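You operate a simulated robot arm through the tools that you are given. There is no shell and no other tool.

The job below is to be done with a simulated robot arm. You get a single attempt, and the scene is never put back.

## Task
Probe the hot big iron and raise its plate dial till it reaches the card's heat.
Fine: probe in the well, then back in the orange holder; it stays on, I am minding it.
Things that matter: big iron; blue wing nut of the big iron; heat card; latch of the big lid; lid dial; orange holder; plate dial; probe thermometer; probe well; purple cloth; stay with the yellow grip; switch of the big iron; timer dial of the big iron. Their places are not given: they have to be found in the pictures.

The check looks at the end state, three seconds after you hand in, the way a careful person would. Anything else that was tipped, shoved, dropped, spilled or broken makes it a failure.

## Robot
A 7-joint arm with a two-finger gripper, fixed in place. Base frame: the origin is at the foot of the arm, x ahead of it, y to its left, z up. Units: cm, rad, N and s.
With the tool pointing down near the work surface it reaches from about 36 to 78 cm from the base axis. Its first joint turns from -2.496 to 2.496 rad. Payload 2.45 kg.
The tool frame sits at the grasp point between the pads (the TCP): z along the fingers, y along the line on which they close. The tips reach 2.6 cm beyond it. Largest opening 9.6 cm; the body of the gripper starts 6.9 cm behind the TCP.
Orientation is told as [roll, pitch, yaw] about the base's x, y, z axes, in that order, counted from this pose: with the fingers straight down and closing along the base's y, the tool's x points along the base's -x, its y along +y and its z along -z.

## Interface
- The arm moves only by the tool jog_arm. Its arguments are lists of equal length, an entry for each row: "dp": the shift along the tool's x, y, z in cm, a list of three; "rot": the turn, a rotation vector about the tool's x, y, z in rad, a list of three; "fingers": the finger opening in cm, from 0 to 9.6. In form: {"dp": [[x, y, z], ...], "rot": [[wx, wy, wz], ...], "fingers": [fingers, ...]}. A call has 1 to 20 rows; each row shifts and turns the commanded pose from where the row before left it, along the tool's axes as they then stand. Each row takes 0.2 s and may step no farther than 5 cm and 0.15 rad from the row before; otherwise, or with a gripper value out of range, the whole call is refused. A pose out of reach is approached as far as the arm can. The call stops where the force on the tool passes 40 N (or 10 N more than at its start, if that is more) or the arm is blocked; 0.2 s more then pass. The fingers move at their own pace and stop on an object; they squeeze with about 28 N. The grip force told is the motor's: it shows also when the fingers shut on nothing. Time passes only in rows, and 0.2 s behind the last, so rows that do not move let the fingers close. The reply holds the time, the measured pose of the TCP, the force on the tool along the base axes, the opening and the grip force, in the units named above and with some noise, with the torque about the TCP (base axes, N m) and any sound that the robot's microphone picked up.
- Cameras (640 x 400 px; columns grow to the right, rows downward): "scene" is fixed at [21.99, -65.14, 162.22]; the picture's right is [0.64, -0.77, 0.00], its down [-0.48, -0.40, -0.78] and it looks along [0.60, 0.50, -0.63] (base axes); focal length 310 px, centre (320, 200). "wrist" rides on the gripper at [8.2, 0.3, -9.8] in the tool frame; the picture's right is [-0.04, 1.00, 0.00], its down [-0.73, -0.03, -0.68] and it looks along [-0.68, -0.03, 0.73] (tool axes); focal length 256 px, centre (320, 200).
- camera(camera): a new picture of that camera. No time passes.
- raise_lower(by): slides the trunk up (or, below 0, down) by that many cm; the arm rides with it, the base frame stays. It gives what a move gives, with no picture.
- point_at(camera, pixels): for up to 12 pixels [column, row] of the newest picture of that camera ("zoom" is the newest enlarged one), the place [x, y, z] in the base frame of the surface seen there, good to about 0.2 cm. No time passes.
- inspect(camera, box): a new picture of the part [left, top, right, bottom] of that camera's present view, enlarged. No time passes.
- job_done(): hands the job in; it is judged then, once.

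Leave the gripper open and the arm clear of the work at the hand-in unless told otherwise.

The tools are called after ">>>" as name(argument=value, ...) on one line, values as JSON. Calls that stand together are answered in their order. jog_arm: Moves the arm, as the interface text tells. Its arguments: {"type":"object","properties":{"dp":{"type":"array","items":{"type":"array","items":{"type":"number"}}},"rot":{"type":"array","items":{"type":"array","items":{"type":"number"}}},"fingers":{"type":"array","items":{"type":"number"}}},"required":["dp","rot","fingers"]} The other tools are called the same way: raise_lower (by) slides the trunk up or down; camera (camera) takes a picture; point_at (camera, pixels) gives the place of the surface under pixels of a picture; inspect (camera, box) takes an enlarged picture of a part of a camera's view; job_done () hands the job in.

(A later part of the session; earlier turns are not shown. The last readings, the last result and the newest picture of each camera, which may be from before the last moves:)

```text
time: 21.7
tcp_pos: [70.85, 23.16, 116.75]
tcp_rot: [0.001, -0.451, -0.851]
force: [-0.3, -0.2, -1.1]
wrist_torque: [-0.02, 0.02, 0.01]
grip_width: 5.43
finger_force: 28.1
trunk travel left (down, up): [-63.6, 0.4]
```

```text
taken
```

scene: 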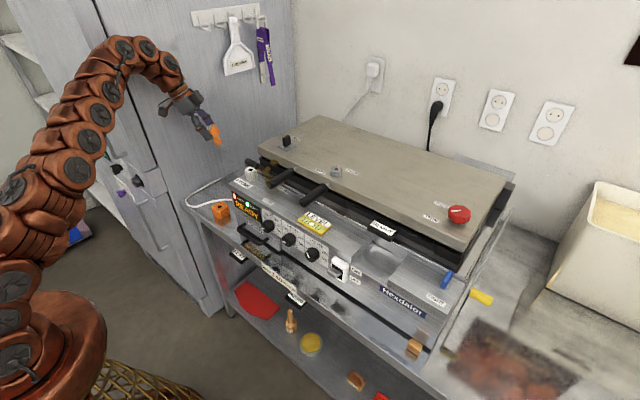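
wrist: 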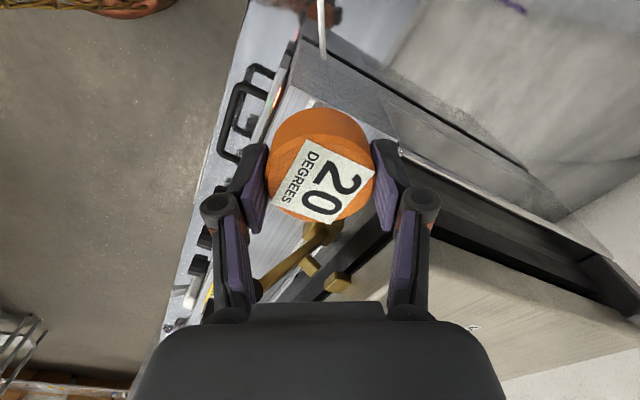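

The tilted pose is reachable at well radius and height with no warning. I'll undo those moves, return to upright over the holder, put the probe back, and regrasp it with the tool tilted.

>>> jog_arm(dp=[[0.1, -3.06, -0.32], [0.1, -3.06, -0.32], [0, 0, 0], [0, 0, 0], [0, 0, 0], [0, 0, 0], [0, 0, 0], [0, 0, 4], [0, 0, 4], [0, 0, 2.5], [0, 0, 0], [0, 0, 0]], rot=[[0, 0, 0], [0, 0, 0], [0, 0.15, 0], [0, 0.15, 0], [0, 0.15, 0], [0, 0, 0.1], [0, 0, 0.1], [0, 0, 0], [0, 0, 0], [0, 0, 0], [0, 0, 0], [0, 0, 0]], fingers=[3, 3, 3, 3, 3, 3, 3, 3, 3, 3, 3, 3])

>>> inspect(camera="scene", box=[190, 140, 260, 230])

>>> camera(camera="wrist")

```text
time: 24.3
tcp_pos: [65.97, 19.61, 106.57]
tcp_rot: [0.002, 0.001, -1.048]
force: [-0.2, 0.5, -0.5]
wrist_torque: [-0.01, 0.02, -0.02]
grip_width: 5.42
finger_force: 27.7
trunk travel left (down, up): [-63.6, 0.4]
```

```text
4.44 times, centred on (225, 185) of scene
```

zoom: 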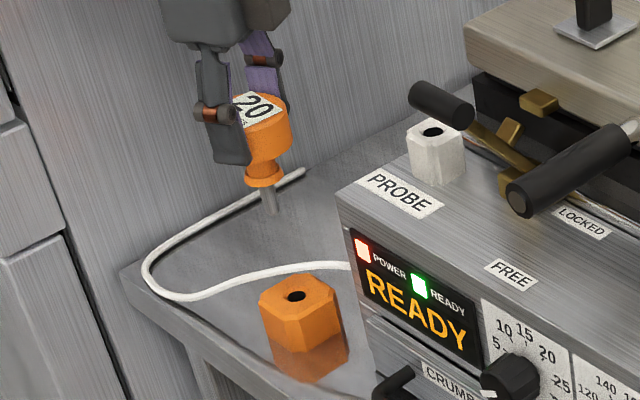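

```text
taken
```

wrist: 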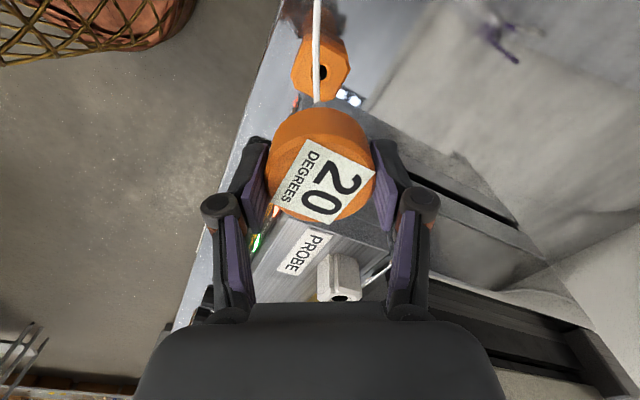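

The view matches the one taken right after lifting (holder hole at about (320,72)), so I'm aligned. Lowering the probe into the holder, slowing near the end.

>>> jog_arm(dp=[[0, 0, 2], [0, 0, 2], [0, 0, 2], [0, 0, 1.5], [0, 0, 1.5], [0, 0, 1], [0, 0, 1], [0, 0, 0.5], [0, 0, 0]], rot=[[0, 0, 0], [0, 0, 0], [0, 0, 0], [0, 0, 0], [0, 0, 0], [0, 0, 0], [0, 0, 0], [0, 0, 0], [0, 0, 0]], fingers=[3, 3, 3, 3, 3, 3, 3, 3, 3])

>>> inspect(camera="scene", box=[190, 140, 260, 230])

```text
time: 26.3
tcp_pos: [65.83, 19.38, 95.24]
tcp_rot: [0.001, -0.002, -1.049]
force: [6.6, 0.0, 0.4]
wrist_torque: [-0.01, -0.5, -0.01]
grip_width: 5.43
finger_force: 27.8
trunk travel left (down, up): [-63.6, 0.4]
```

```text
4.44 times, centred on (225, 185) of scene
```

zoom: 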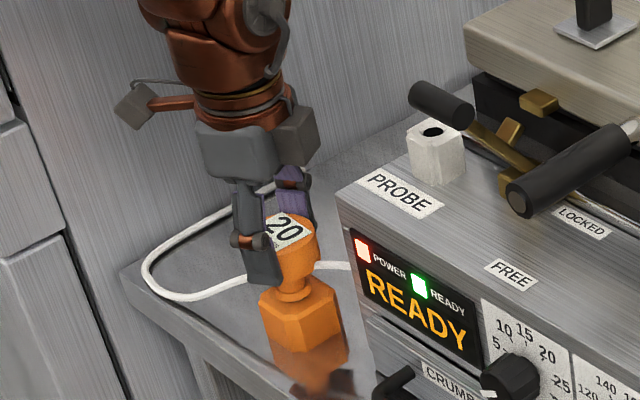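

The stem is in the hole with a slight sideways push of 6.6 N along +x. I'll ease 0.2 cm toward +x and lower the last 0.6 cm.

>>> jog_arm(dp=[[-0.08, 0.14, 0], [0, 0, 0.3], [0, 0, 0.3], [0, 0, 0]], rot=[[0, 0, 0], [0, 0, 0], [0, 0, 0], [0, 0, 0]], fingers=[3, 3, 3, 3])

```text
time: 27.3
tcp_pos: [66.04, 19.39, 94.7]
tcp_rot: [0.001, 0.0, -1.049]
force: [-4.3, 0.7, 11.9]
wrist_torque: [0.05, 0.23, 0.03]
grip_width: 5.41
finger_force: 27.9
trunk travel left (down, up): [-63.6, 0.4]
```

Seated: the upward contact force is 12 N at z 94.7. I'll open the fingers and check that the probe stands by itself.

>>> jog_arm(dp=[[0, 0, 0], [0, 0, 0], [0, 0, 0], [0, 0, 0]], rot=[[0, 0, 0], [0, 0, 0], [0, 0, 0], [0, 0, 0]], fingers=[7, 9, 9, 9])

>>> jog_arm(dp=[[0, 0, 0], [0, 0, 0], [0, 0, 0], [0, 0, 0]], rot=[[0, -0.15, 0], [0, -0.15, 0], [0, -0.15, 0], [0, 0, 0]], fingers=[9, 9, 9, 9])

>>> camera(camera="wrist")

>>> inspect(camera="scene", box=[190, 140, 260, 230])

```text
time: 28.3
tcp_pos: [65.98, 19.38, 94.46]
tcp_rot: [0.0, 0.001, -1.05]
force: [-0.2, -0.2, 1.1]
wrist_torque: [0.04, 0.03, 0.05]
grip_width: 8.98
finger_force: 0.1
trunk travel left (down, up): [-63.6, 0.4]
```

```text
time: 29.3
tcp_pos: [66.03, 19.46, 94.69]
tcp_rot: [0.001, -0.453, -1.05]
force: [0.0, -0.2, -0.1]
wrist_torque: [-0.01, 0.0, -0.02]
grip_width: 9.01
finger_force: 0.0
trunk travel left (down, up): [-63.6, 0.4]
```

```text
taken
```

wrist: 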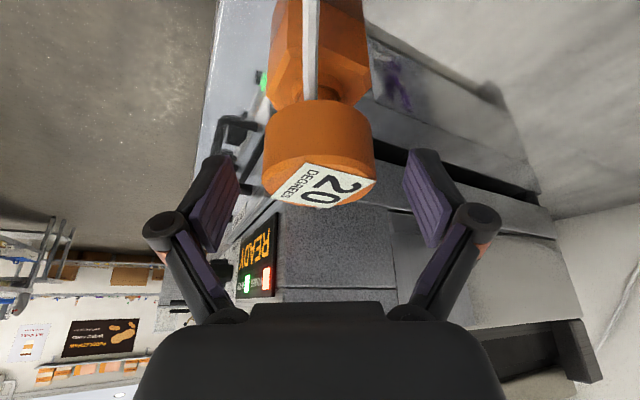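

```text
4.44 times, centred on (225, 185) of scene
```

zoom: 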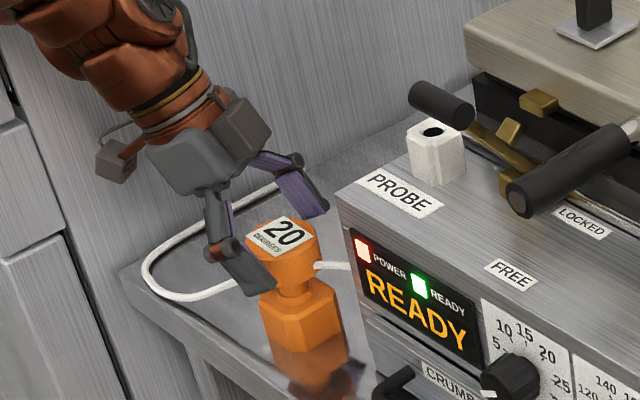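

The probe stands well and the tool is tilted around it. I'll lower by 0.6 cm so the pads cover the head, then grip.

>>> jog_arm(dp=[[0.26, 0, 0.54], [0, 0, 0], [0, 0, 0], [0, 0, 0], [0, 0, 0], [0, 0, 0], [0, 0, 0]], rot=[[0, 0, 0], [0, 0, 0], [0, 0, 0], [0, 0, 0], [0, 0, 0], [0, 0, 0], [0, 0, 0]], fingers=[9, 7, 5.5, 4, 3, 3, 3])

>>> camera(camera="wrist")

```text
time: 30.9
tcp_pos: [65.97, 19.55, 94.02]
tcp_rot: [0.0, -0.45, -1.049]
force: [0.5, -0.1, 2.3]
wrist_torque: [0.06, -0.02, 0.01]
grip_width: 5.4
finger_force: 27.9
trunk travel left (down, up): [-63.6, 0.4]
```

```text
taken
```

wrist: 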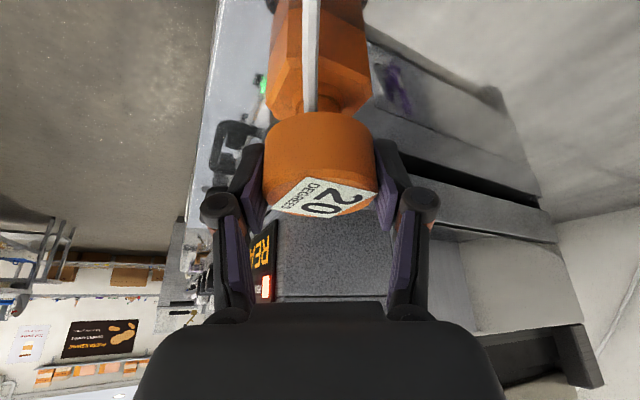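

Held at 5.4 cm with 28 N. I'll lift straight up 22.5 cm, slowly at first.

>>> jog_arm(dp=[[-0.435, 0, -0.9], [-0.435, 0, -0.9], [-0.435, 0, -0.9], [-0.435, 0, -0.9], [-0.87, 0, -1.8], [-1.087, 0, -2.25], [-1.087, 0, -2.25], [-1.087, 0, -2.25], [-1.087, 0, -2.25], [-1.087, 0, -2.25], [-1.087, 0, -2.25], [-0.652, 0, -1.35], [0, 0, 0]], rot=[[0, 0, 0], [0, 0, 0], [0, 0, 0], [0, 0, 0], [0, 0, 0], [0, 0, 0], [0, 0, 0], [0, 0, 0], [0, 0, 0], [0, 0, 0], [0, 0, 0], [0, 0, 0], [0, 0, 0]], fingers=[3, 3, 3, 3, 3, 3, 3, 3, 3, 3, 3, 3, 3])

>>> inspect(camera="scene", box=[190, 120, 280, 230])

```text
time: 33.7
tcp_pos: [65.99, 19.51, 116.37]
tcp_rot: [0.0, -0.449, -1.049]
force: [0.0, -1.2, -1.4]
wrist_torque: [-0.01, -0.04, 0.0]
grip_width: 5.44
finger_force: 28.0
trunk travel left (down, up): [-63.6, 0.4]
```

```text
3.64 times, centred on (235, 175) of scene
```

zoom: 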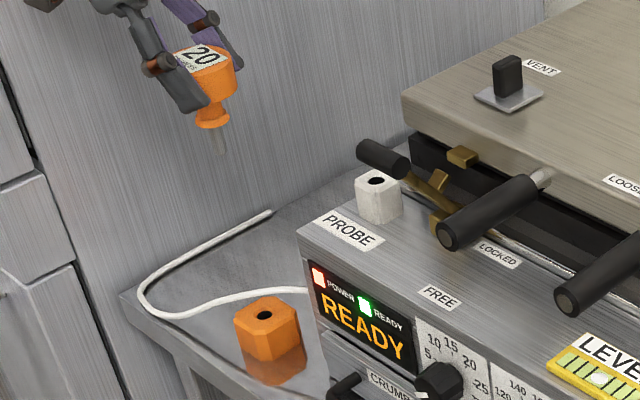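

The lift is clean and the holder stayed put. Carrying level to above the well at (74.13, 7.93).

>>> jog_arm(dp=[[-2.113, 0.215, 1.02], [-2.113, 0.215, 1.02], [-2.113, 0.215, 1.02], [-2.113, 0.215, 1.02], [-2.113, 0.215, 1.02], [-2.113, 0.215, 1.02], [0, 0, 0], [0, 0, 0]], rot=[[0, 0, 0], [0, 0, 0], [0, 0, 0], [0, 0, 0], [0, 0, 0], [0, 0, 0], [0, 0, 0], [0, 0, 0]], fingers=[3, 3, 3, 3, 3, 3, 3, 3])

>>> inspect(camera="scene", box=[225, 125, 285, 185])

>>> camera(camera="wrist")

```text
time: 35.5
tcp_pos: [73.97, 7.87, 116.37]
tcp_rot: [0.001, -0.45, -1.048]
force: [-0.6, 0.4, -0.3]
wrist_torque: [0.01, -0.01, 0.0]
grip_width: 5.43
finger_force: 27.5
trunk travel left (down, up): [-63.6, 0.4]
```

```text
6.67 times, centred on (255, 155) of scene
```

zoom: 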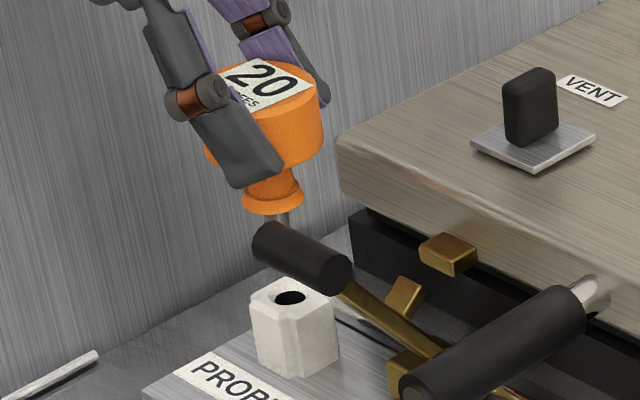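

```text
taken
```

wrist: 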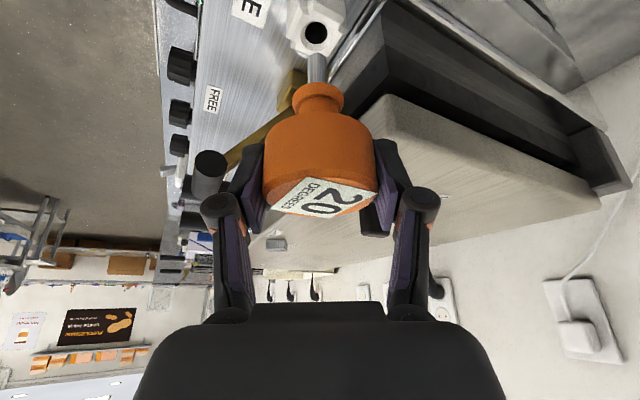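

I'll measure the stem, collar and hole in this view to verify alignment before lowering.

>>> point_at(camera="zoom", pixels=[[276, 218], [273, 209], [245, 200], [302, 198], [291, 297], [278, 300], [305, 296], [291, 290], [291, 305], [252, 310], [338, 310], [290, 320]])

>>> inspect(camera="wrist", box=[270, 0, 370, 110])

>>> point_at(camera="wrist", pixels=[[317, 58], [317, 75], [312, 65], [322, 65], [316, 33], [316, 42], [316, 24], [305, 33], [327, 33], [290, 38], [342, 30], [318, 92]])

```text
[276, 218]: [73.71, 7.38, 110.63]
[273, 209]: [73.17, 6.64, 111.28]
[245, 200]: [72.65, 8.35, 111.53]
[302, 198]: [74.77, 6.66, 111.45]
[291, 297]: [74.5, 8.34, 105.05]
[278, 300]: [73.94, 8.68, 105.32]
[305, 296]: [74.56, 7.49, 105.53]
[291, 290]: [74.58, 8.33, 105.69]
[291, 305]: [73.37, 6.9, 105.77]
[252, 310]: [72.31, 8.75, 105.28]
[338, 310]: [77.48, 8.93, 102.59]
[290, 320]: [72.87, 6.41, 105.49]
```

```text
3.64 times, centred on (320, 55) of wrist
```

zoom: 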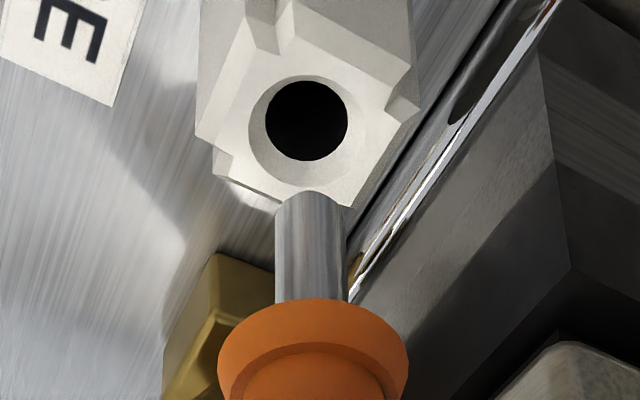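

```text
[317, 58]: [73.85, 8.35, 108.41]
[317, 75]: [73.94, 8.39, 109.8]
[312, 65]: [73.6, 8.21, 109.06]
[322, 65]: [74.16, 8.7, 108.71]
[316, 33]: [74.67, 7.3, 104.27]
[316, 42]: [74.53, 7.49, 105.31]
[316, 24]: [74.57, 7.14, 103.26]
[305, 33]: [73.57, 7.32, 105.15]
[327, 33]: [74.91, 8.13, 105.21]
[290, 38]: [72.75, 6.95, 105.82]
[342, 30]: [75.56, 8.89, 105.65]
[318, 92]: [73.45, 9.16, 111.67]
```

The stem axis is at about (74.12, 7.84) and the hole at about (74.14, 7.9), so it's lined up. Lowering 4.5 cm gently.

>>> jog_arm(dp=[[0.435, 0, 0.9], [0.435, 0, 0.9], [0.2175, 0, 0.45], [0.2175, 0, 0.45], [0.2175, 0, 0.45], [0.2175, 0, 0.45], [0.2175, 0, 0.45], [0, 0, 0]], rot=[[0, 0, 0], [0, 0, 0], [0, 0, 0], [0, 0, 0], [0, 0, 0], [0, 0, 0], [0, 0, 0], [0, 0, 0]], fingers=[3, 3, 3, 3, 3, 3, 3, 3])

>>> inspect(camera="scene", box=[225, 125, 285, 185])

>>> camera(camera="wrist")

```text
time: 37.3
tcp_pos: [74.15, 7.87, 112.05]
tcp_rot: [0.002, -0.45, -1.049]
force: [-7.7, -0.8, 1.6]
wrist_torque: [0.0, -0.01, 0.07]
grip_width: 5.42
finger_force: 28.0
trunk travel left (down, up): [-63.6, 0.4]
```

```text
6.67 times, centred on (255, 155) of scene
```

zoom: 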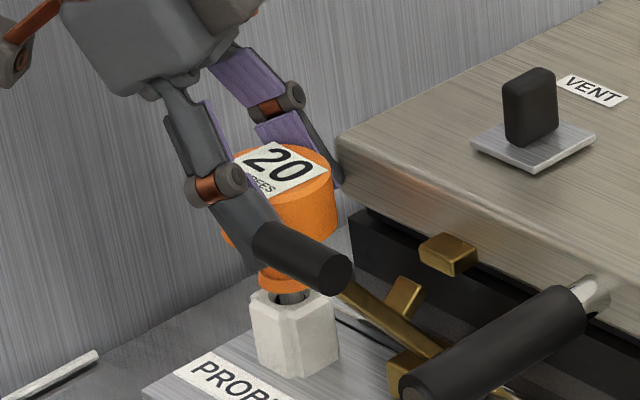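

```text
taken
```

wrist: 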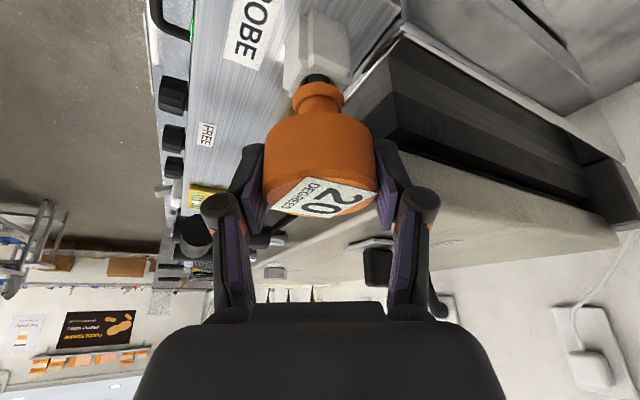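

The stem is in the hole with a −7.7 N side push in x. I'll ease 0.15 cm to −x and lower until the collar seats.

>>> jog_arm(dp=[[0.067, -0.13, -0.033], [0.174, 0, 0.36], [0.174, 0, 0.36], [0.13, 0, 0.27], [0, 0, 0]], rot=[[0, 0, 0], [0, 0, 0], [0, 0, 0], [0, 0, 0], [0, 0, 0]], fingers=[3, 3, 3, 3, 3])

>>> inspect(camera="scene", box=[225, 125, 285, 185])

```text
time: 38.5
tcp_pos: [73.91, 7.86, 111.01]
tcp_rot: [0.002, -0.451, -1.049]
force: [0.9, 1.3, 8.7]
wrist_torque: [0.13, -0.06, 0.04]
grip_width: 5.44
finger_force: 27.8
trunk travel left (down, up): [-63.6, 0.4]
```

```text
6.67 times, centred on (255, 155) of scene
```

zoom: 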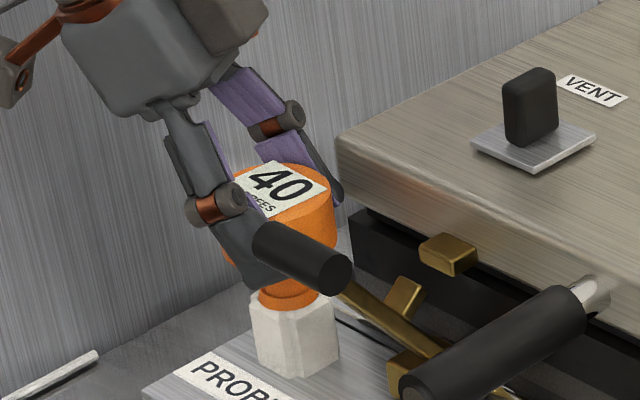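

The collar is seated on the well (8.7 N up) and the reading climbs (40 now). The far finger is close to the lid corner, so I'll open only slightly to 6.1 and check before backing straight out along the tool.

>>> jog_arm(dp=[[0, 0, 0], [0, 0, 0], [0, 0, 0]], rot=[[0, 0, 0], [0, 0, 0], [0, 0, 0]], fingers=[6.1, 6.1, 6.1])

>>> camera(camera="wrist")

>>> inspect(camera="scene", box=[225, 125, 285, 185])

```text
time: 39.3
tcp_pos: [73.86, 7.93, 110.89]
tcp_rot: [-0.001, -0.448, -1.049]
force: [-2.2, 0.4, -1.2]
wrist_torque: [0.0, 0.06, -0.01]
grip_width: 5.98
finger_force: 0.0
trunk travel left (down, up): [-63.6, 0.4]
```

```text
taken
```

wrist: 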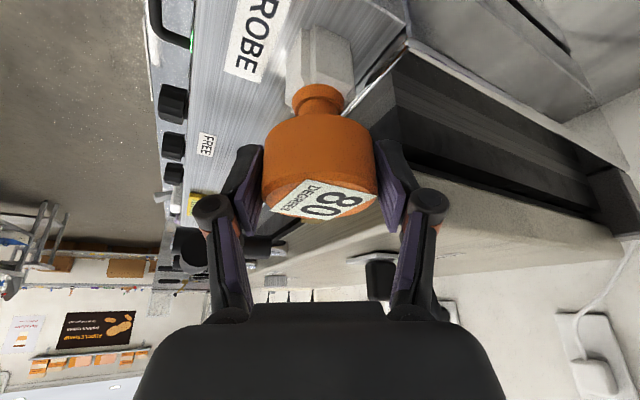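

```text
6.67 times, centred on (255, 155) of scene
```

zoom: 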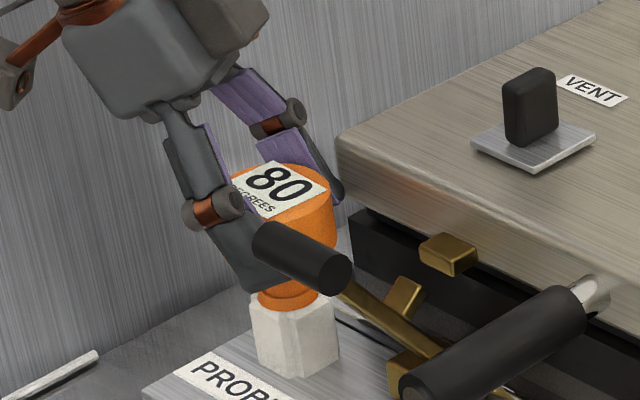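

The reading is 80 and climbing. Now I'll back straight out along the tool axis in small steps, with 0.1 cm off the lid side.

>>> jog_arm(dp=[[0, -0.1, -0.5], [0, 0, -1], [0, 0, -1.5], [0, 0, -2], [0, 0, -2.5], [0, 0, -2.5], [0, 0, 0]], rot=[[0, 0, 0], [0, 0, 0], [0, 0, 0], [0, 0, 0], [0, 0, 0], [0, 0, 0], [0, 0, 0]], fingers=[6.1, 6.1, 6.1, 6.1, 6.1, 6.1, 6.1])

>>> inspect(camera="scene", box=[215, 115, 285, 185])

```text
time: 40.9
tcp_pos: [71.61, 11.64, 119.84]
tcp_rot: [0.0, -0.45, -1.048]
force: [-0.4, -0.4, 0.7]
wrist_torque: [0.01, 0.04, -0.03]
grip_width: 6.11
finger_force: 0.1
trunk travel left (down, up): [-63.6, 0.4]
```

```text
5.71 times, centred on (250, 150) of scene
```

zoom: 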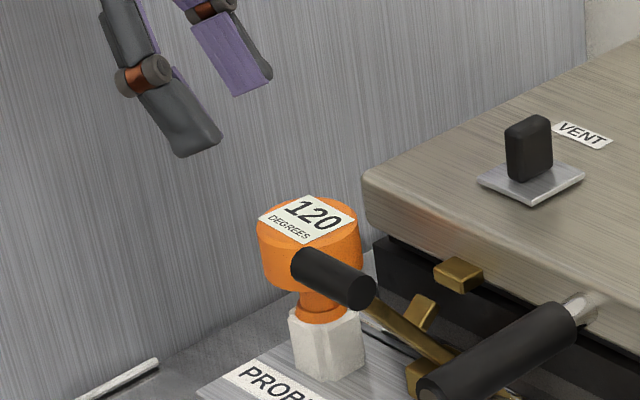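

Reading 120 now. I'll keep watching it as I back the arm away from the well and turn the wrist straight ahead.

>>> jog_arm(dp=[[2.47, -3.4, -1.19], [2.47, -3.4, -1.19], [2.47, -3.4, -1.19], [2.47, -3.4, -1.19], [2.47, -3.4, -1.19], [0, 0, 0], [0, 0, 0], [0, 0, 0], [0, 0, 0], [0, 0, 0], [0, 0, 0], [0, 0, 0], [0, 0, 0]], rot=[[0, 0, 0], [0, 0, 0], [0, 0, 0], [0, 0, 0], [0, 0, 0], [-0.0652, 0, -0.135], [-0.0652, 0, -0.135], [-0.0652, 0, -0.135], [-0.0652, 0, -0.135], [-0.0652, 0, -0.135], [-0.0652, 0, -0.135], [-0.0652, 0, -0.135], [0, 0, 0]], fingers=[6.1, 6.1, 6.1, 6.1, 6.1, 6.1, 6.1, 6.1, 6.1, 6.1, 6.1, 6.1, 6.1])

>>> camera(camera="scene")

>>> inspect(camera="scene", box=[225, 130, 285, 180])

```text
time: 43.7
tcp_pos: [50.14, 15.05, 119.77]
tcp_rot: [0.0, -0.45, 0.001]
force: [0.0, 0.1, -0.6]
wrist_torque: [0.02, -0.02, 0.04]
grip_width: 6.09
finger_force: 0.1
trunk travel left (down, up): [-63.6, 0.4]
```

```text
taken
```

scene: 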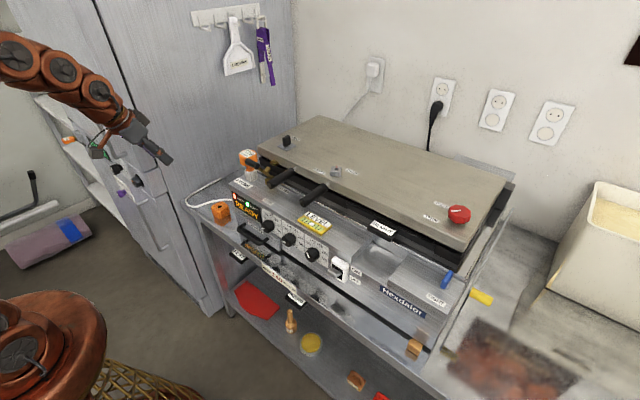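

```text
8.00 times, centred on (255, 155) of scene
```

zoom: 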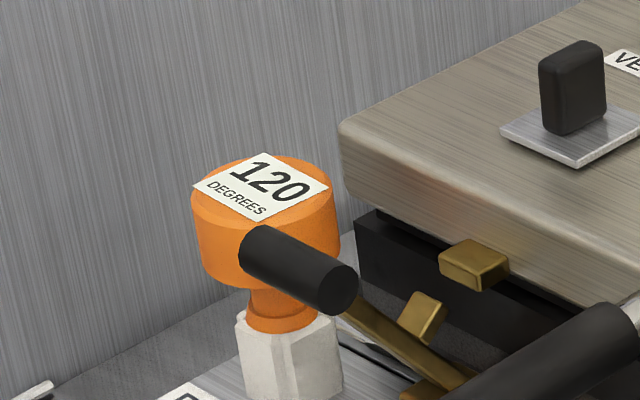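

The probe is steady at 120 while the dial points to 140, so the dial must go up about 20, to roughly 160. I'll look at the plate dial from the free scene view.

>>> inspect(camera="scene", box=[275, 225, 355, 285])

>>> point_at(camera="zoom", pixels=[[290, 205], [250, 200], [330, 215], [290, 175], [285, 250], [300, 190], [320, 170], [390, 215], [260, 235], [310, 240], [275, 215], [520, 250]])

```text
6.67 times, centred on (315, 255) of scene
```

zoom: 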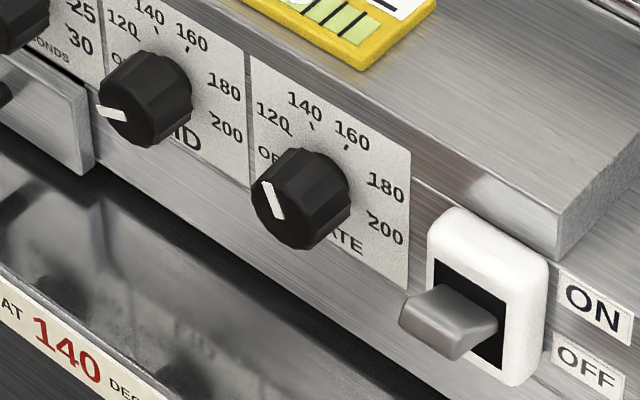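

```text
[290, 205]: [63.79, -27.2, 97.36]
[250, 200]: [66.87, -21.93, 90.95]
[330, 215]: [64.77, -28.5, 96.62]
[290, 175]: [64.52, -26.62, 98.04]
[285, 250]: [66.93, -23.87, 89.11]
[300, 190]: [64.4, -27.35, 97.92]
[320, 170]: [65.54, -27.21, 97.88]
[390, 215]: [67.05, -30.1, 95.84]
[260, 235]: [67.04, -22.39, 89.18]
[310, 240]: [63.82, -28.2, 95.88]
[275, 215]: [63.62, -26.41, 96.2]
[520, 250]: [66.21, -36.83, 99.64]
```

The knob centre is about (y −26.55, z 96.4) with radius ≈1.65 and face at x≈63.7. Next I'll move in front of it, high and back, and tilt the tool to horizontal pointing +x.

>>> jog_arm(dp=[[-0.015, -4.16, 1.096], [-0.015, -4.16, 1.096], [-0.015, -4.16, 1.096], [-0.015, -4.16, 1.096], [-0.015, -4.16, 1.096], [-0.015, -4.16, 1.096], [-0.015, -4.16, 1.096], [-0.015, -4.16, 1.096], [-0.015, -4.16, 1.096], [-0.015, -4.16, 1.096], [0, 0, 0], [0, 0, 0], [0, 0, 0], [0, 0, 0], [0, 0, 0], [0, 0, 0], [0, 0, 0], [0, 0, 0], [0, 0, 0]], rot=[[0, 0, 0], [0, 0, 0], [0, 0, 0], [0, 0, 0], [0, 0, 0], [0, 0, 0], [0, 0, 0], [0, 0, 0], [0, 0, 0], [0, 0, 0], [0, -0.15, 0], [0, -0.15, 0], [0, -0.15, 0], [0, -0.15, 0], [0, -0.15, 0], [0, -0.15, 0], [0, -0.15, 0], [0, -0.0708, 0], [0, 0, 0]], fingers=[6.1, 6.1, 6.1, 6.1, 6.1, 6.1, 6.1, 6.1, 6.1, 6.1, 6.1, 6.1, 6.1, 6.1, 6.1, 6.1, 6.1, 6.1, 6.1])

>>> camera(camera="scene")

>>> camera(camera="wrist")

```text
time: 47.7
tcp_pos: [54.99, -26.63, 109.88]
tcp_rot: [2.226, -1.568, -2.226]
force: [0.6, 0.5, -0.7]
wrist_torque: [-0.03, -0.01, 0.01]
grip_width: 6.08
finger_force: 0.0
trunk travel left (down, up): [-63.6, 0.4]
```

```text
taken
```

scene: 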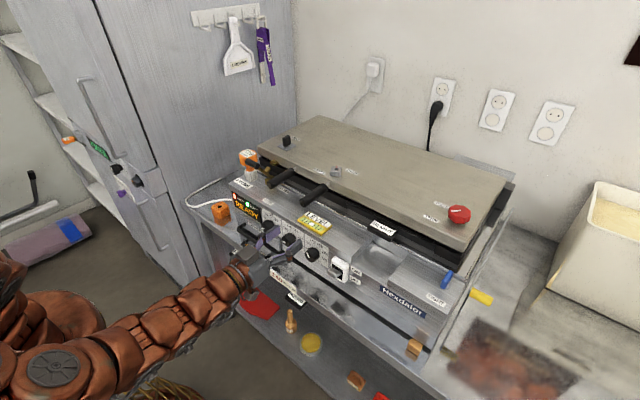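

```text
taken
```

wrist: 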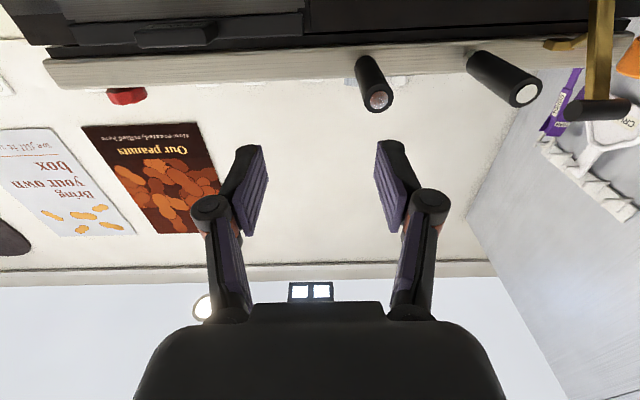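

The tool is horizontal pointing at the machine. Now I'll lower to the knob's height (z 96.4), still 9 cm in front of the panel parts.

>>> jog_arm(dp=[[3.37, 0, 0], [3.37, 0, 0], [3.37, 0, 0], [3.37, 0.06, 0], [0, 0, 0], [0, 0, 0]], rot=[[0, 0, 0], [0, 0, 0], [0, 0, 0], [0, 0, 0], [0, 0, 0], [0, 0, 0]], fingers=[6.1, 6.1, 6.1, 6.1, 6.1, 6.1])

>>> inspect(camera="scene", box=[240, 200, 360, 300])

>>> camera(camera="wrist")

```text
time: 49.1
tcp_pos: [54.99, -26.47, 96.17]
tcp_rot: [0.964, -1.572, -0.963]
force: [0.1, -0.4, 0.3]
wrist_torque: [0.01, 0.01, 0.0]
grip_width: 6.09
finger_force: 0.1
trunk travel left (down, up): [-63.6, 0.4]
```

```text
4.00 times, centred on (300, 250) of scene
```

zoom: 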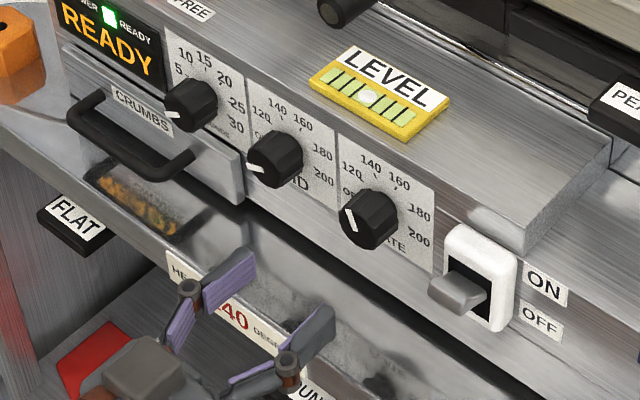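

```text
taken
```

wrist: 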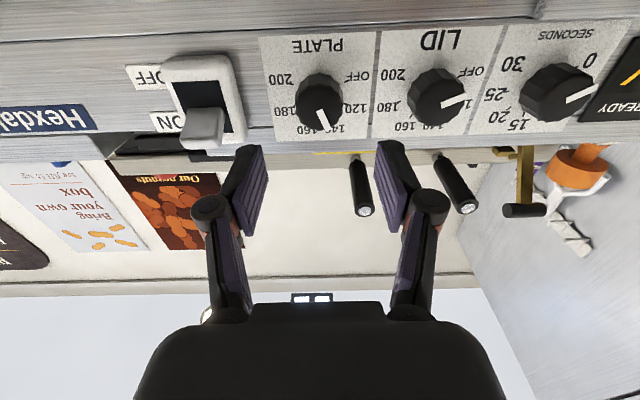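

The wrist camera sees the plate knob at (320,98). I'll refine its centre from here.

>>> inspect(camera="wrist", box=[255, 30, 385, 145])

>>> point_at(camera="zoom", pixels=[[330, 250], [250, 250], [405, 250], [330, 200], [330, 310], [300, 270], [350, 280], [330, 180], [100, 200], [500, 200]])

```text
3.48 times, centred on (320, 88) of wrist
```

zoom: 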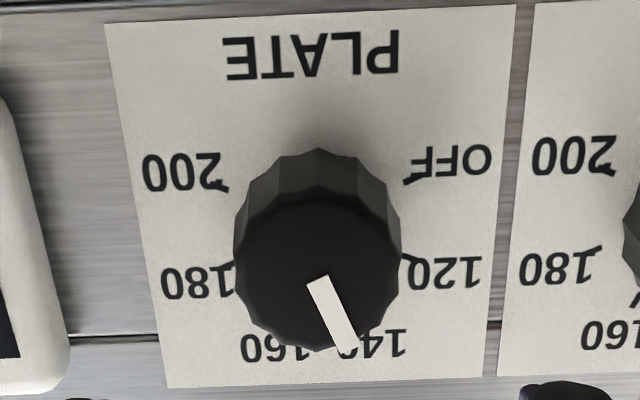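

```text
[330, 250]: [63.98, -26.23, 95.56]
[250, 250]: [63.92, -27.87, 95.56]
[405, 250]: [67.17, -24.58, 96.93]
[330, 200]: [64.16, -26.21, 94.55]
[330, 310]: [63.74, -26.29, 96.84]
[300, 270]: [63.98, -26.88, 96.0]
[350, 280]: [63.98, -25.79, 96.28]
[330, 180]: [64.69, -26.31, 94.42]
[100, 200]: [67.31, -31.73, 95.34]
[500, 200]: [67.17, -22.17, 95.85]
```

Knob centre is (y −26.47, z ≈96.1) with the face at x 63.98, and the tool is on it. Moving forward 8.9 cm so the fingers straddle the knob with the tips 0.6 cm short of the panel.

>>> jog_arm(dp=[[0.1, 0, 2], [0, 0, 2], [0, 0, 2], [0, 0, 1.5], [0, 0, 1], [0, 0, 0.4], [0, 0, 0]], rot=[[0, 0, 0], [0, 0, 0], [0, 0, 0], [0, 0, 0], [0, 0, 0], [0, 0, 0], [0, 0, 0]], fingers=[6.1, 6.1, 6.1, 6.1, 6.1, 6.1, 6.1])

>>> camera(camera="wrist")

>>> inspect(camera="scene", box=[250, 210, 370, 300])

```text
time: 50.7
tcp_pos: [63.88, -26.29, 96.34]
tcp_rot: [1.394, -1.571, -1.398]
force: [1.1, 0.3, -0.3]
wrist_torque: [0.02, 0.0, -0.01]
grip_width: 6.09
finger_force: 0.0
trunk travel left (down, up): [-63.6, 0.4]
```

```text
taken
```

wrist: 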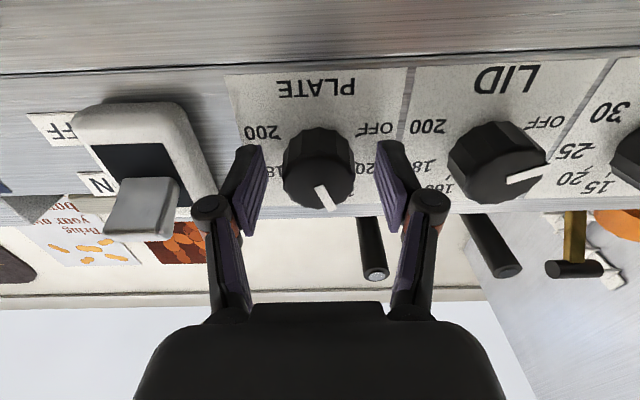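

```text
4.44 times, centred on (310, 255) of scene
```

zoom: 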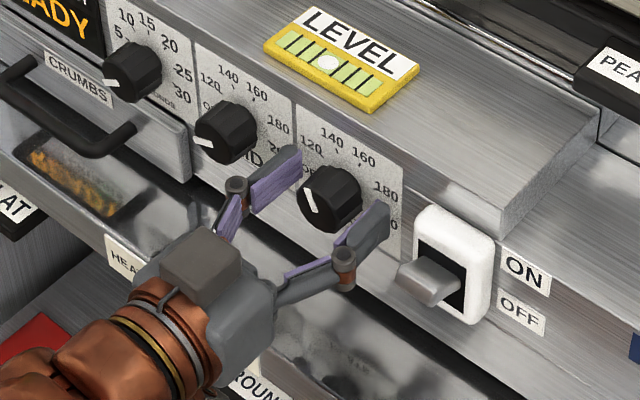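

The knob sits between the pads, well clear of the switch and the lid dial. Closing on it.

>>> jog_arm(dp=[[0, 0, 0], [0, 0, 0], [0, 0, 0], [0, 0, 0], [0, 0, 0]], rot=[[0, 0, 0], [0, 0, 0], [0, 0, 0], [0, 0, 0], [0, 0, 0]], fingers=[4.5, 3, 2, 2, 2])

>>> camera(camera="wrist")

```text
time: 51.9
tcp_pos: [63.97, -26.54, 96.47]
tcp_rot: [1.487, -1.568, -1.489]
force: [-1.0, -2.8, 1.3]
wrist_torque: [-0.01, 0.05, -0.13]
grip_width: 3.73
finger_force: 44.9
trunk travel left (down, up): [-63.6, 0.4]
```

```text
taken
```

wrist: 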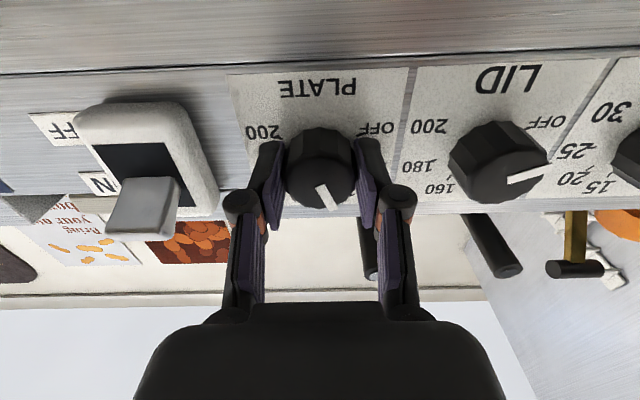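

Gripped at 3.73 cm. I'll turn clockwise (raise) about 0.3 rad first to see how the pointer follows.

>>> jog_arm(dp=[[0, 0, 0], [0, 0, 0], [0, 0, 0], [0, 0, 0]], rot=[[0, 0, 0.1], [0, 0, 0.1], [0, 0, 0.1], [0, 0, 0]], fingers=[2, 2, 2, 2])

>>> camera(camera="wrist")

>>> inspect(camera="scene", box=[275, 225, 355, 285])

>>> inspect(camera="scene", box=[230, 140, 270, 170])

```text
time: 52.9
tcp_pos: [63.9, -26.51, 96.21]
tcp_rot: [1.572, -1.268, -1.575]
force: [4.8, -7.5, 3.7]
wrist_torque: [0.0, -0.09, -0.21]
grip_width: 3.76
finger_force: 45.0
trunk travel left (down, up): [-63.6, 0.4]
```

```text
taken
```

wrist: 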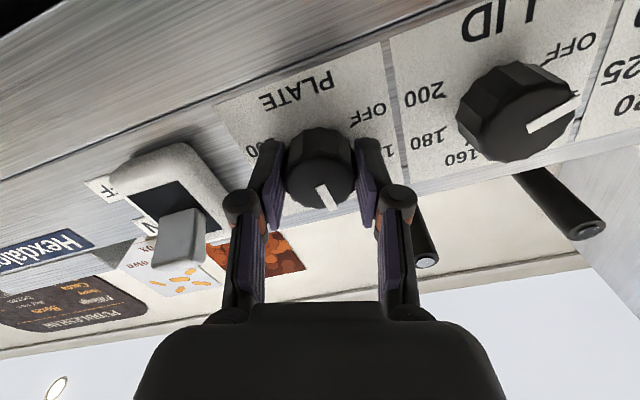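

```text
6.67 times, centred on (315, 255) of scene
```

zoom: 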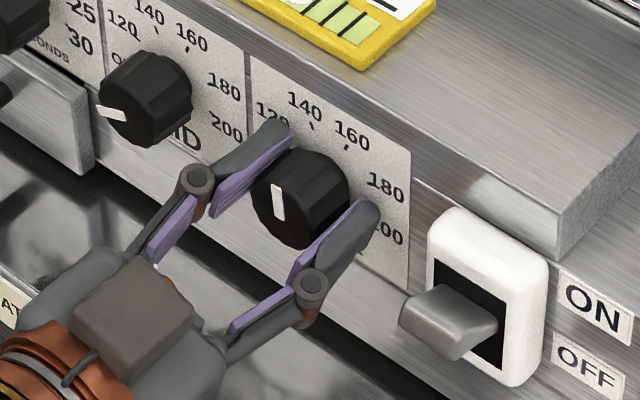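

```text
13.33 times, centred on (250, 155) of scene
```

zoom: 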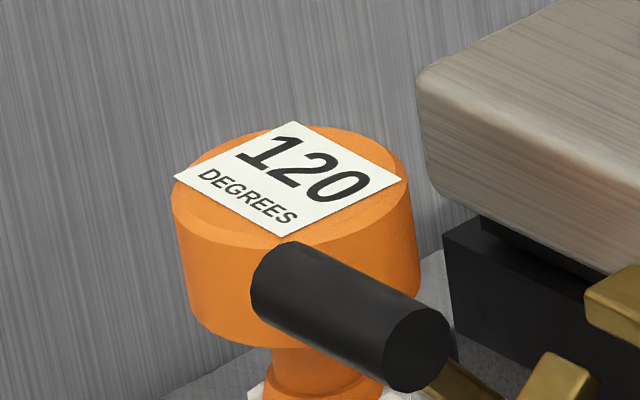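

The knob follows the fingers exactly. I'll turn on by another 0.3 rad and read the probe.

>>> jog_arm(dp=[[0, -0.08, 0], [0, 0, 0], [0, 0, 0], [0, 0, 0]], rot=[[0, 0, 0.1], [0, 0, 0.1], [0, 0, 0.1], [0, 0, 0]], fingers=[2, 2, 2, 2])

>>> inspect(camera="scene", box=[275, 225, 355, 285])

>>> inspect(camera="scene", box=[230, 140, 270, 170])

```text
time: 53.9
tcp_pos: [63.89, -26.62, 96.43]
tcp_rot: [1.57, -0.969, -1.57]
force: [0.9, -5.7, 8.1]
wrist_torque: [0.02, 0.26, 0.08]
grip_width: 3.76
finger_force: 44.9
trunk travel left (down, up): [-63.6, 0.4]
```

```text
6.67 times, centred on (315, 255) of scene
```

zoom: 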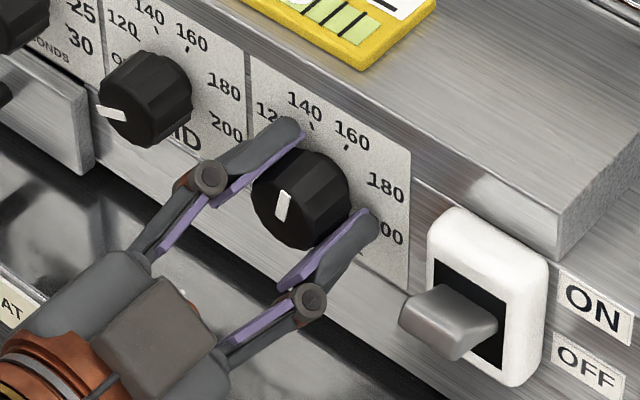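

```text
13.33 times, centred on (250, 155) of scene
```

zoom: 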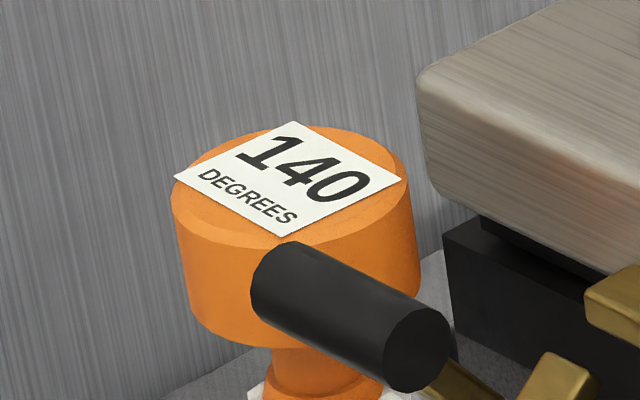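

The probe now reads 140. The dial is about 10° short of the 160 mark, so I'll turn it the last 0.16 rad to sit squarely on the mark and recheck.

>>> jog_arm(dp=[[0, 0, 0], [0, 0, 0], [0, 0, 0], [0, 0, 0], [0, 0, 0]], rot=[[0, 0, 0.08], [0, 0, 0.08], [0, 0, 0], [0, 0, 0], [0, 0, 0]], fingers=[2, 2, 2, 2, 2])

>>> inspect(camera="scene", box=[275, 225, 355, 285])

>>> inspect(camera="scene", box=[230, 140, 270, 170])

>>> camera(camera="wrist")

```text
time: 55.1
tcp_pos: [63.98, -26.5, 96.41]
tcp_rot: [1.571, -0.809, -1.571]
force: [-3.3, -8.4, 2.5]
wrist_torque: [0.01, 0.02, -0.09]
grip_width: 3.77
finger_force: 45.1
trunk travel left (down, up): [-63.6, 0.4]
```

```text
6.67 times, centred on (315, 255) of scene
```

zoom: 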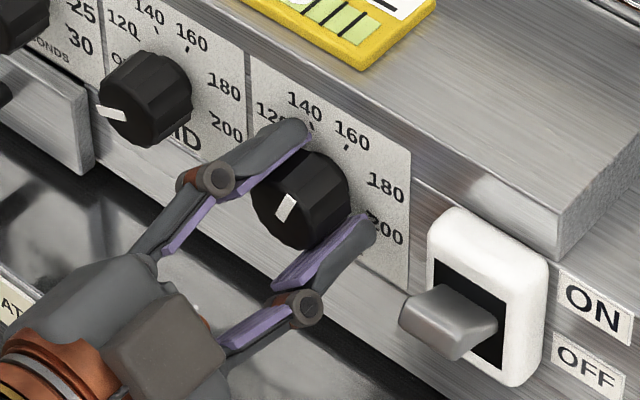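

```text
13.33 times, centred on (250, 155) of scene
```

zoom: 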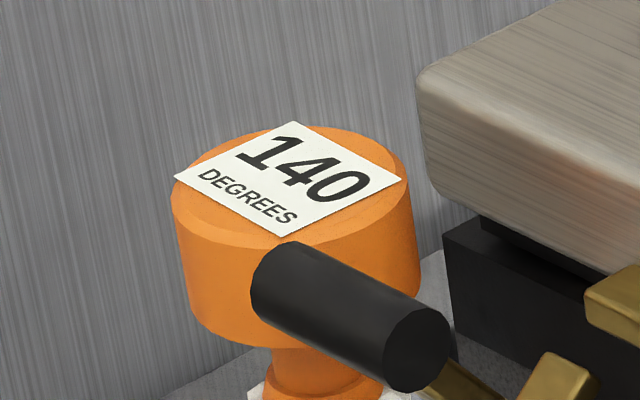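

```text
taken
```

wrist: 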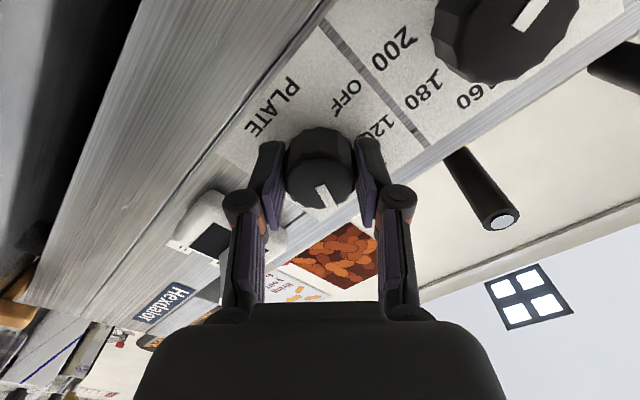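

Still 140. I'll release the knob (open to 6) and back straight away from it.

>>> jog_arm(dp=[[0, 0, 0], [0, 0, 0], [0, 0, 0], [0, 0, -1], [0, 0, -2.5], [0, 0, -3], [0, 0, -3], [0, 0, 0]], rot=[[0, 0, 0], [0, 0, 0], [0, 0, 0], [0, 0, 0], [0, 0, 0], [0, 0, 0], [0, 0, 0], [0, 0, 0]], fingers=[6, 6, 6, 6, 6, 6, 6, 6])

>>> camera(camera="wrist")

>>> inspect(camera="scene", box=[275, 225, 355, 285])

>>> inspect(camera="scene", box=[230, 140, 270, 170])

```text
time: 56.9
tcp_pos: [54.25, -26.56, 96.31]
tcp_rot: [1.571, -0.811, -1.57]
force: [-0.1, -0.5, 0.6]
wrist_torque: [-0.02, 0.01, 0.01]
grip_width: 6.01
finger_force: 0.0
trunk travel left (down, up): [-63.6, 0.4]
```

```text
taken
```

wrist: 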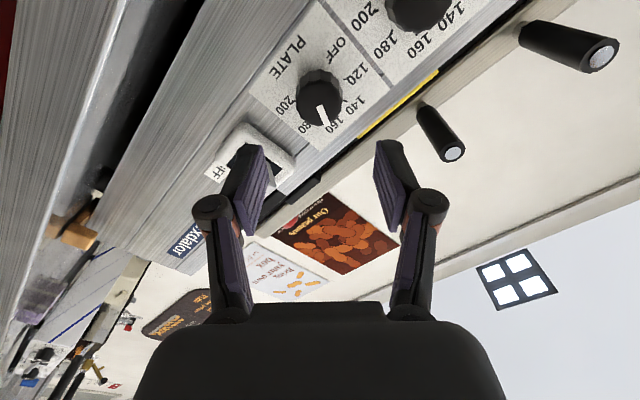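

```text
6.67 times, centred on (315, 255) of scene
```

zoom: 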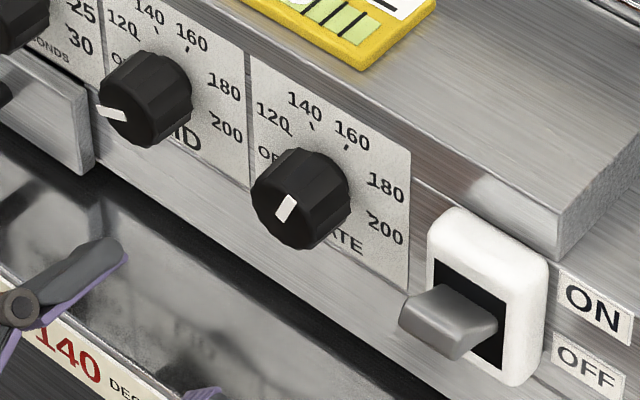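

```text
13.33 times, centred on (250, 155) of scene
```

zoom: 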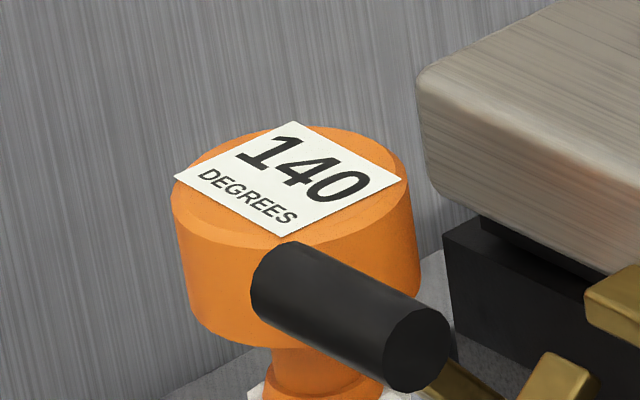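

The probe holds at 140 with the dial released. A quick zoom will confirm where the pointer sits.

>>> inspect(camera="wrist", box=[250, 30, 400, 150])

```text
3.33 times, centred on (325, 90) of wrist
```

zoom: 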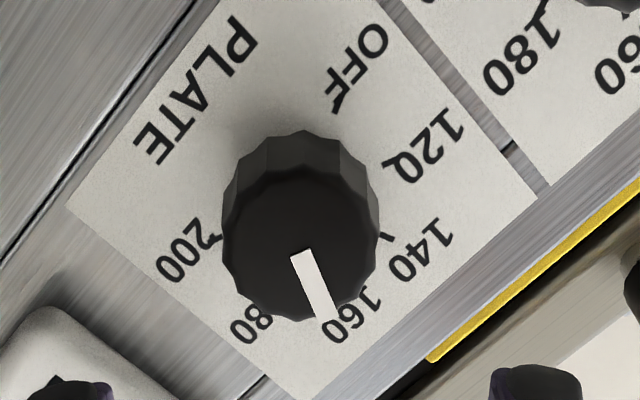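

The pointer sits on 160 and the probe reads the card's 140. Now I'll return for the probe: unroll the wrist, raise, and bring the tool back to the tilted pose.

>>> jog_arm(dp=[[0, 0, 0], [0, 0, 0], [0, 0, 0], [0, 0, 0], [0, 0, 0], [0, 0, 0], [-3.4, 0, 0], [-3.4, 0, 0], [-3.4, 0, 0], [-3.4, 0, 0], [0, 0, 0], [0, 0, 0], [0, 0, 0], [0, 0, 0], [0, 0, 0], [0, 0, 0], [0, 0, 0], [0, 0, 0], [0, 0, 0]], rot=[[0, 0, -0.1267], [0, 0, -0.1267], [0, 0, -0.1267], [0, 0, -0.1267], [0, 0, -0.1267], [0, 0, -0.1267], [0, 0, 0], [0, 0, 0], [0, 0, 0], [0, 0, 0], [0, 0.15, 0], [0, 0.15, 0], [0, 0.15, 0], [0, 0.15, 0], [0, 0.15, 0], [0, 0.15, 0], [0, 0.15, 0], [0, 0.0708, 0], [0, 0, 0]], fingers=[6, 6, 6, 6, 6, 6, 6, 6, 6, 6, 6, 6, 6, 6, 6, 6, 6, 6, 6])

>>> jog_arm(dp=[[-0.075, 4.16, -1.074], [-0.075, 4.16, -1.074], [-0.075, 4.16, -1.074], [-0.075, 4.16, -1.074], [-0.075, 4.16, -1.074], [-0.075, 4.16, -1.074], [-0.075, 4.16, -1.074], [-0.075, 4.16, -1.074], [-0.075, 4.16, -1.074], [-0.075, 4.16, -1.074], [0, 0, 0], [0, 0, 0], [0, 0, 0], [0, 0, 0], [0, 0, 0], [0, 0, 0], [0, 0, 0]], rot=[[0, 0, 0], [0, 0, 0], [0, 0, 0], [0, 0, 0], [0, 0, 0], [0, 0, 0], [0, 0, 0], [0, 0, 0], [0, 0, 0], [0, 0, 0], [0.057, 0, 0.118], [0.057, 0, 0.118], [0.057, 0, 0.118], [0.057, 0, 0.118], [0.057, 0, 0.118], [0.057, 0, 0.118], [0, 0, 0]], fingers=[7, 7, 7, 7, 7, 7, 7, 7, 7, 7, 7, 7, 7, 7, 7, 7, 7])

>>> camera(camera="scene")

```text
time: 60.9
tcp_pos: [54.45, -26.58, 109.78]
tcp_rot: [0.0, -0.447, -0.001]
force: [1.0, 0.8, 0.2]
wrist_torque: [-0.01, 0.03, 0.01]
grip_width: 6.01
finger_force: 0.1
trunk travel left (down, up): [-63.6, 0.4]
```

```text
time: 64.5
tcp_pos: [43.51, -10.47, 119.85]
tcp_rot: [0.01, -0.447, -0.772]
force: [-0.1, 1.5, 0.5]
wrist_torque: [0.0, 0.02, 0.01]
grip_width: 7.01
finger_force: 0.0
out of reach, approached as far as the arm can: row 11, 12, 13, 14, 15, 16
trunk travel left (down, up): [-63.6, 0.4]
```

```text
taken
```

scene: 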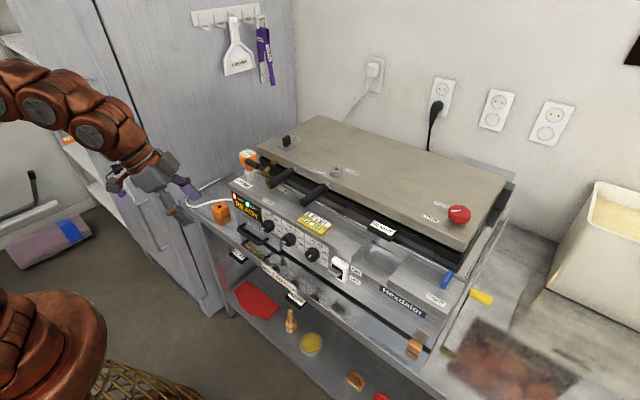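

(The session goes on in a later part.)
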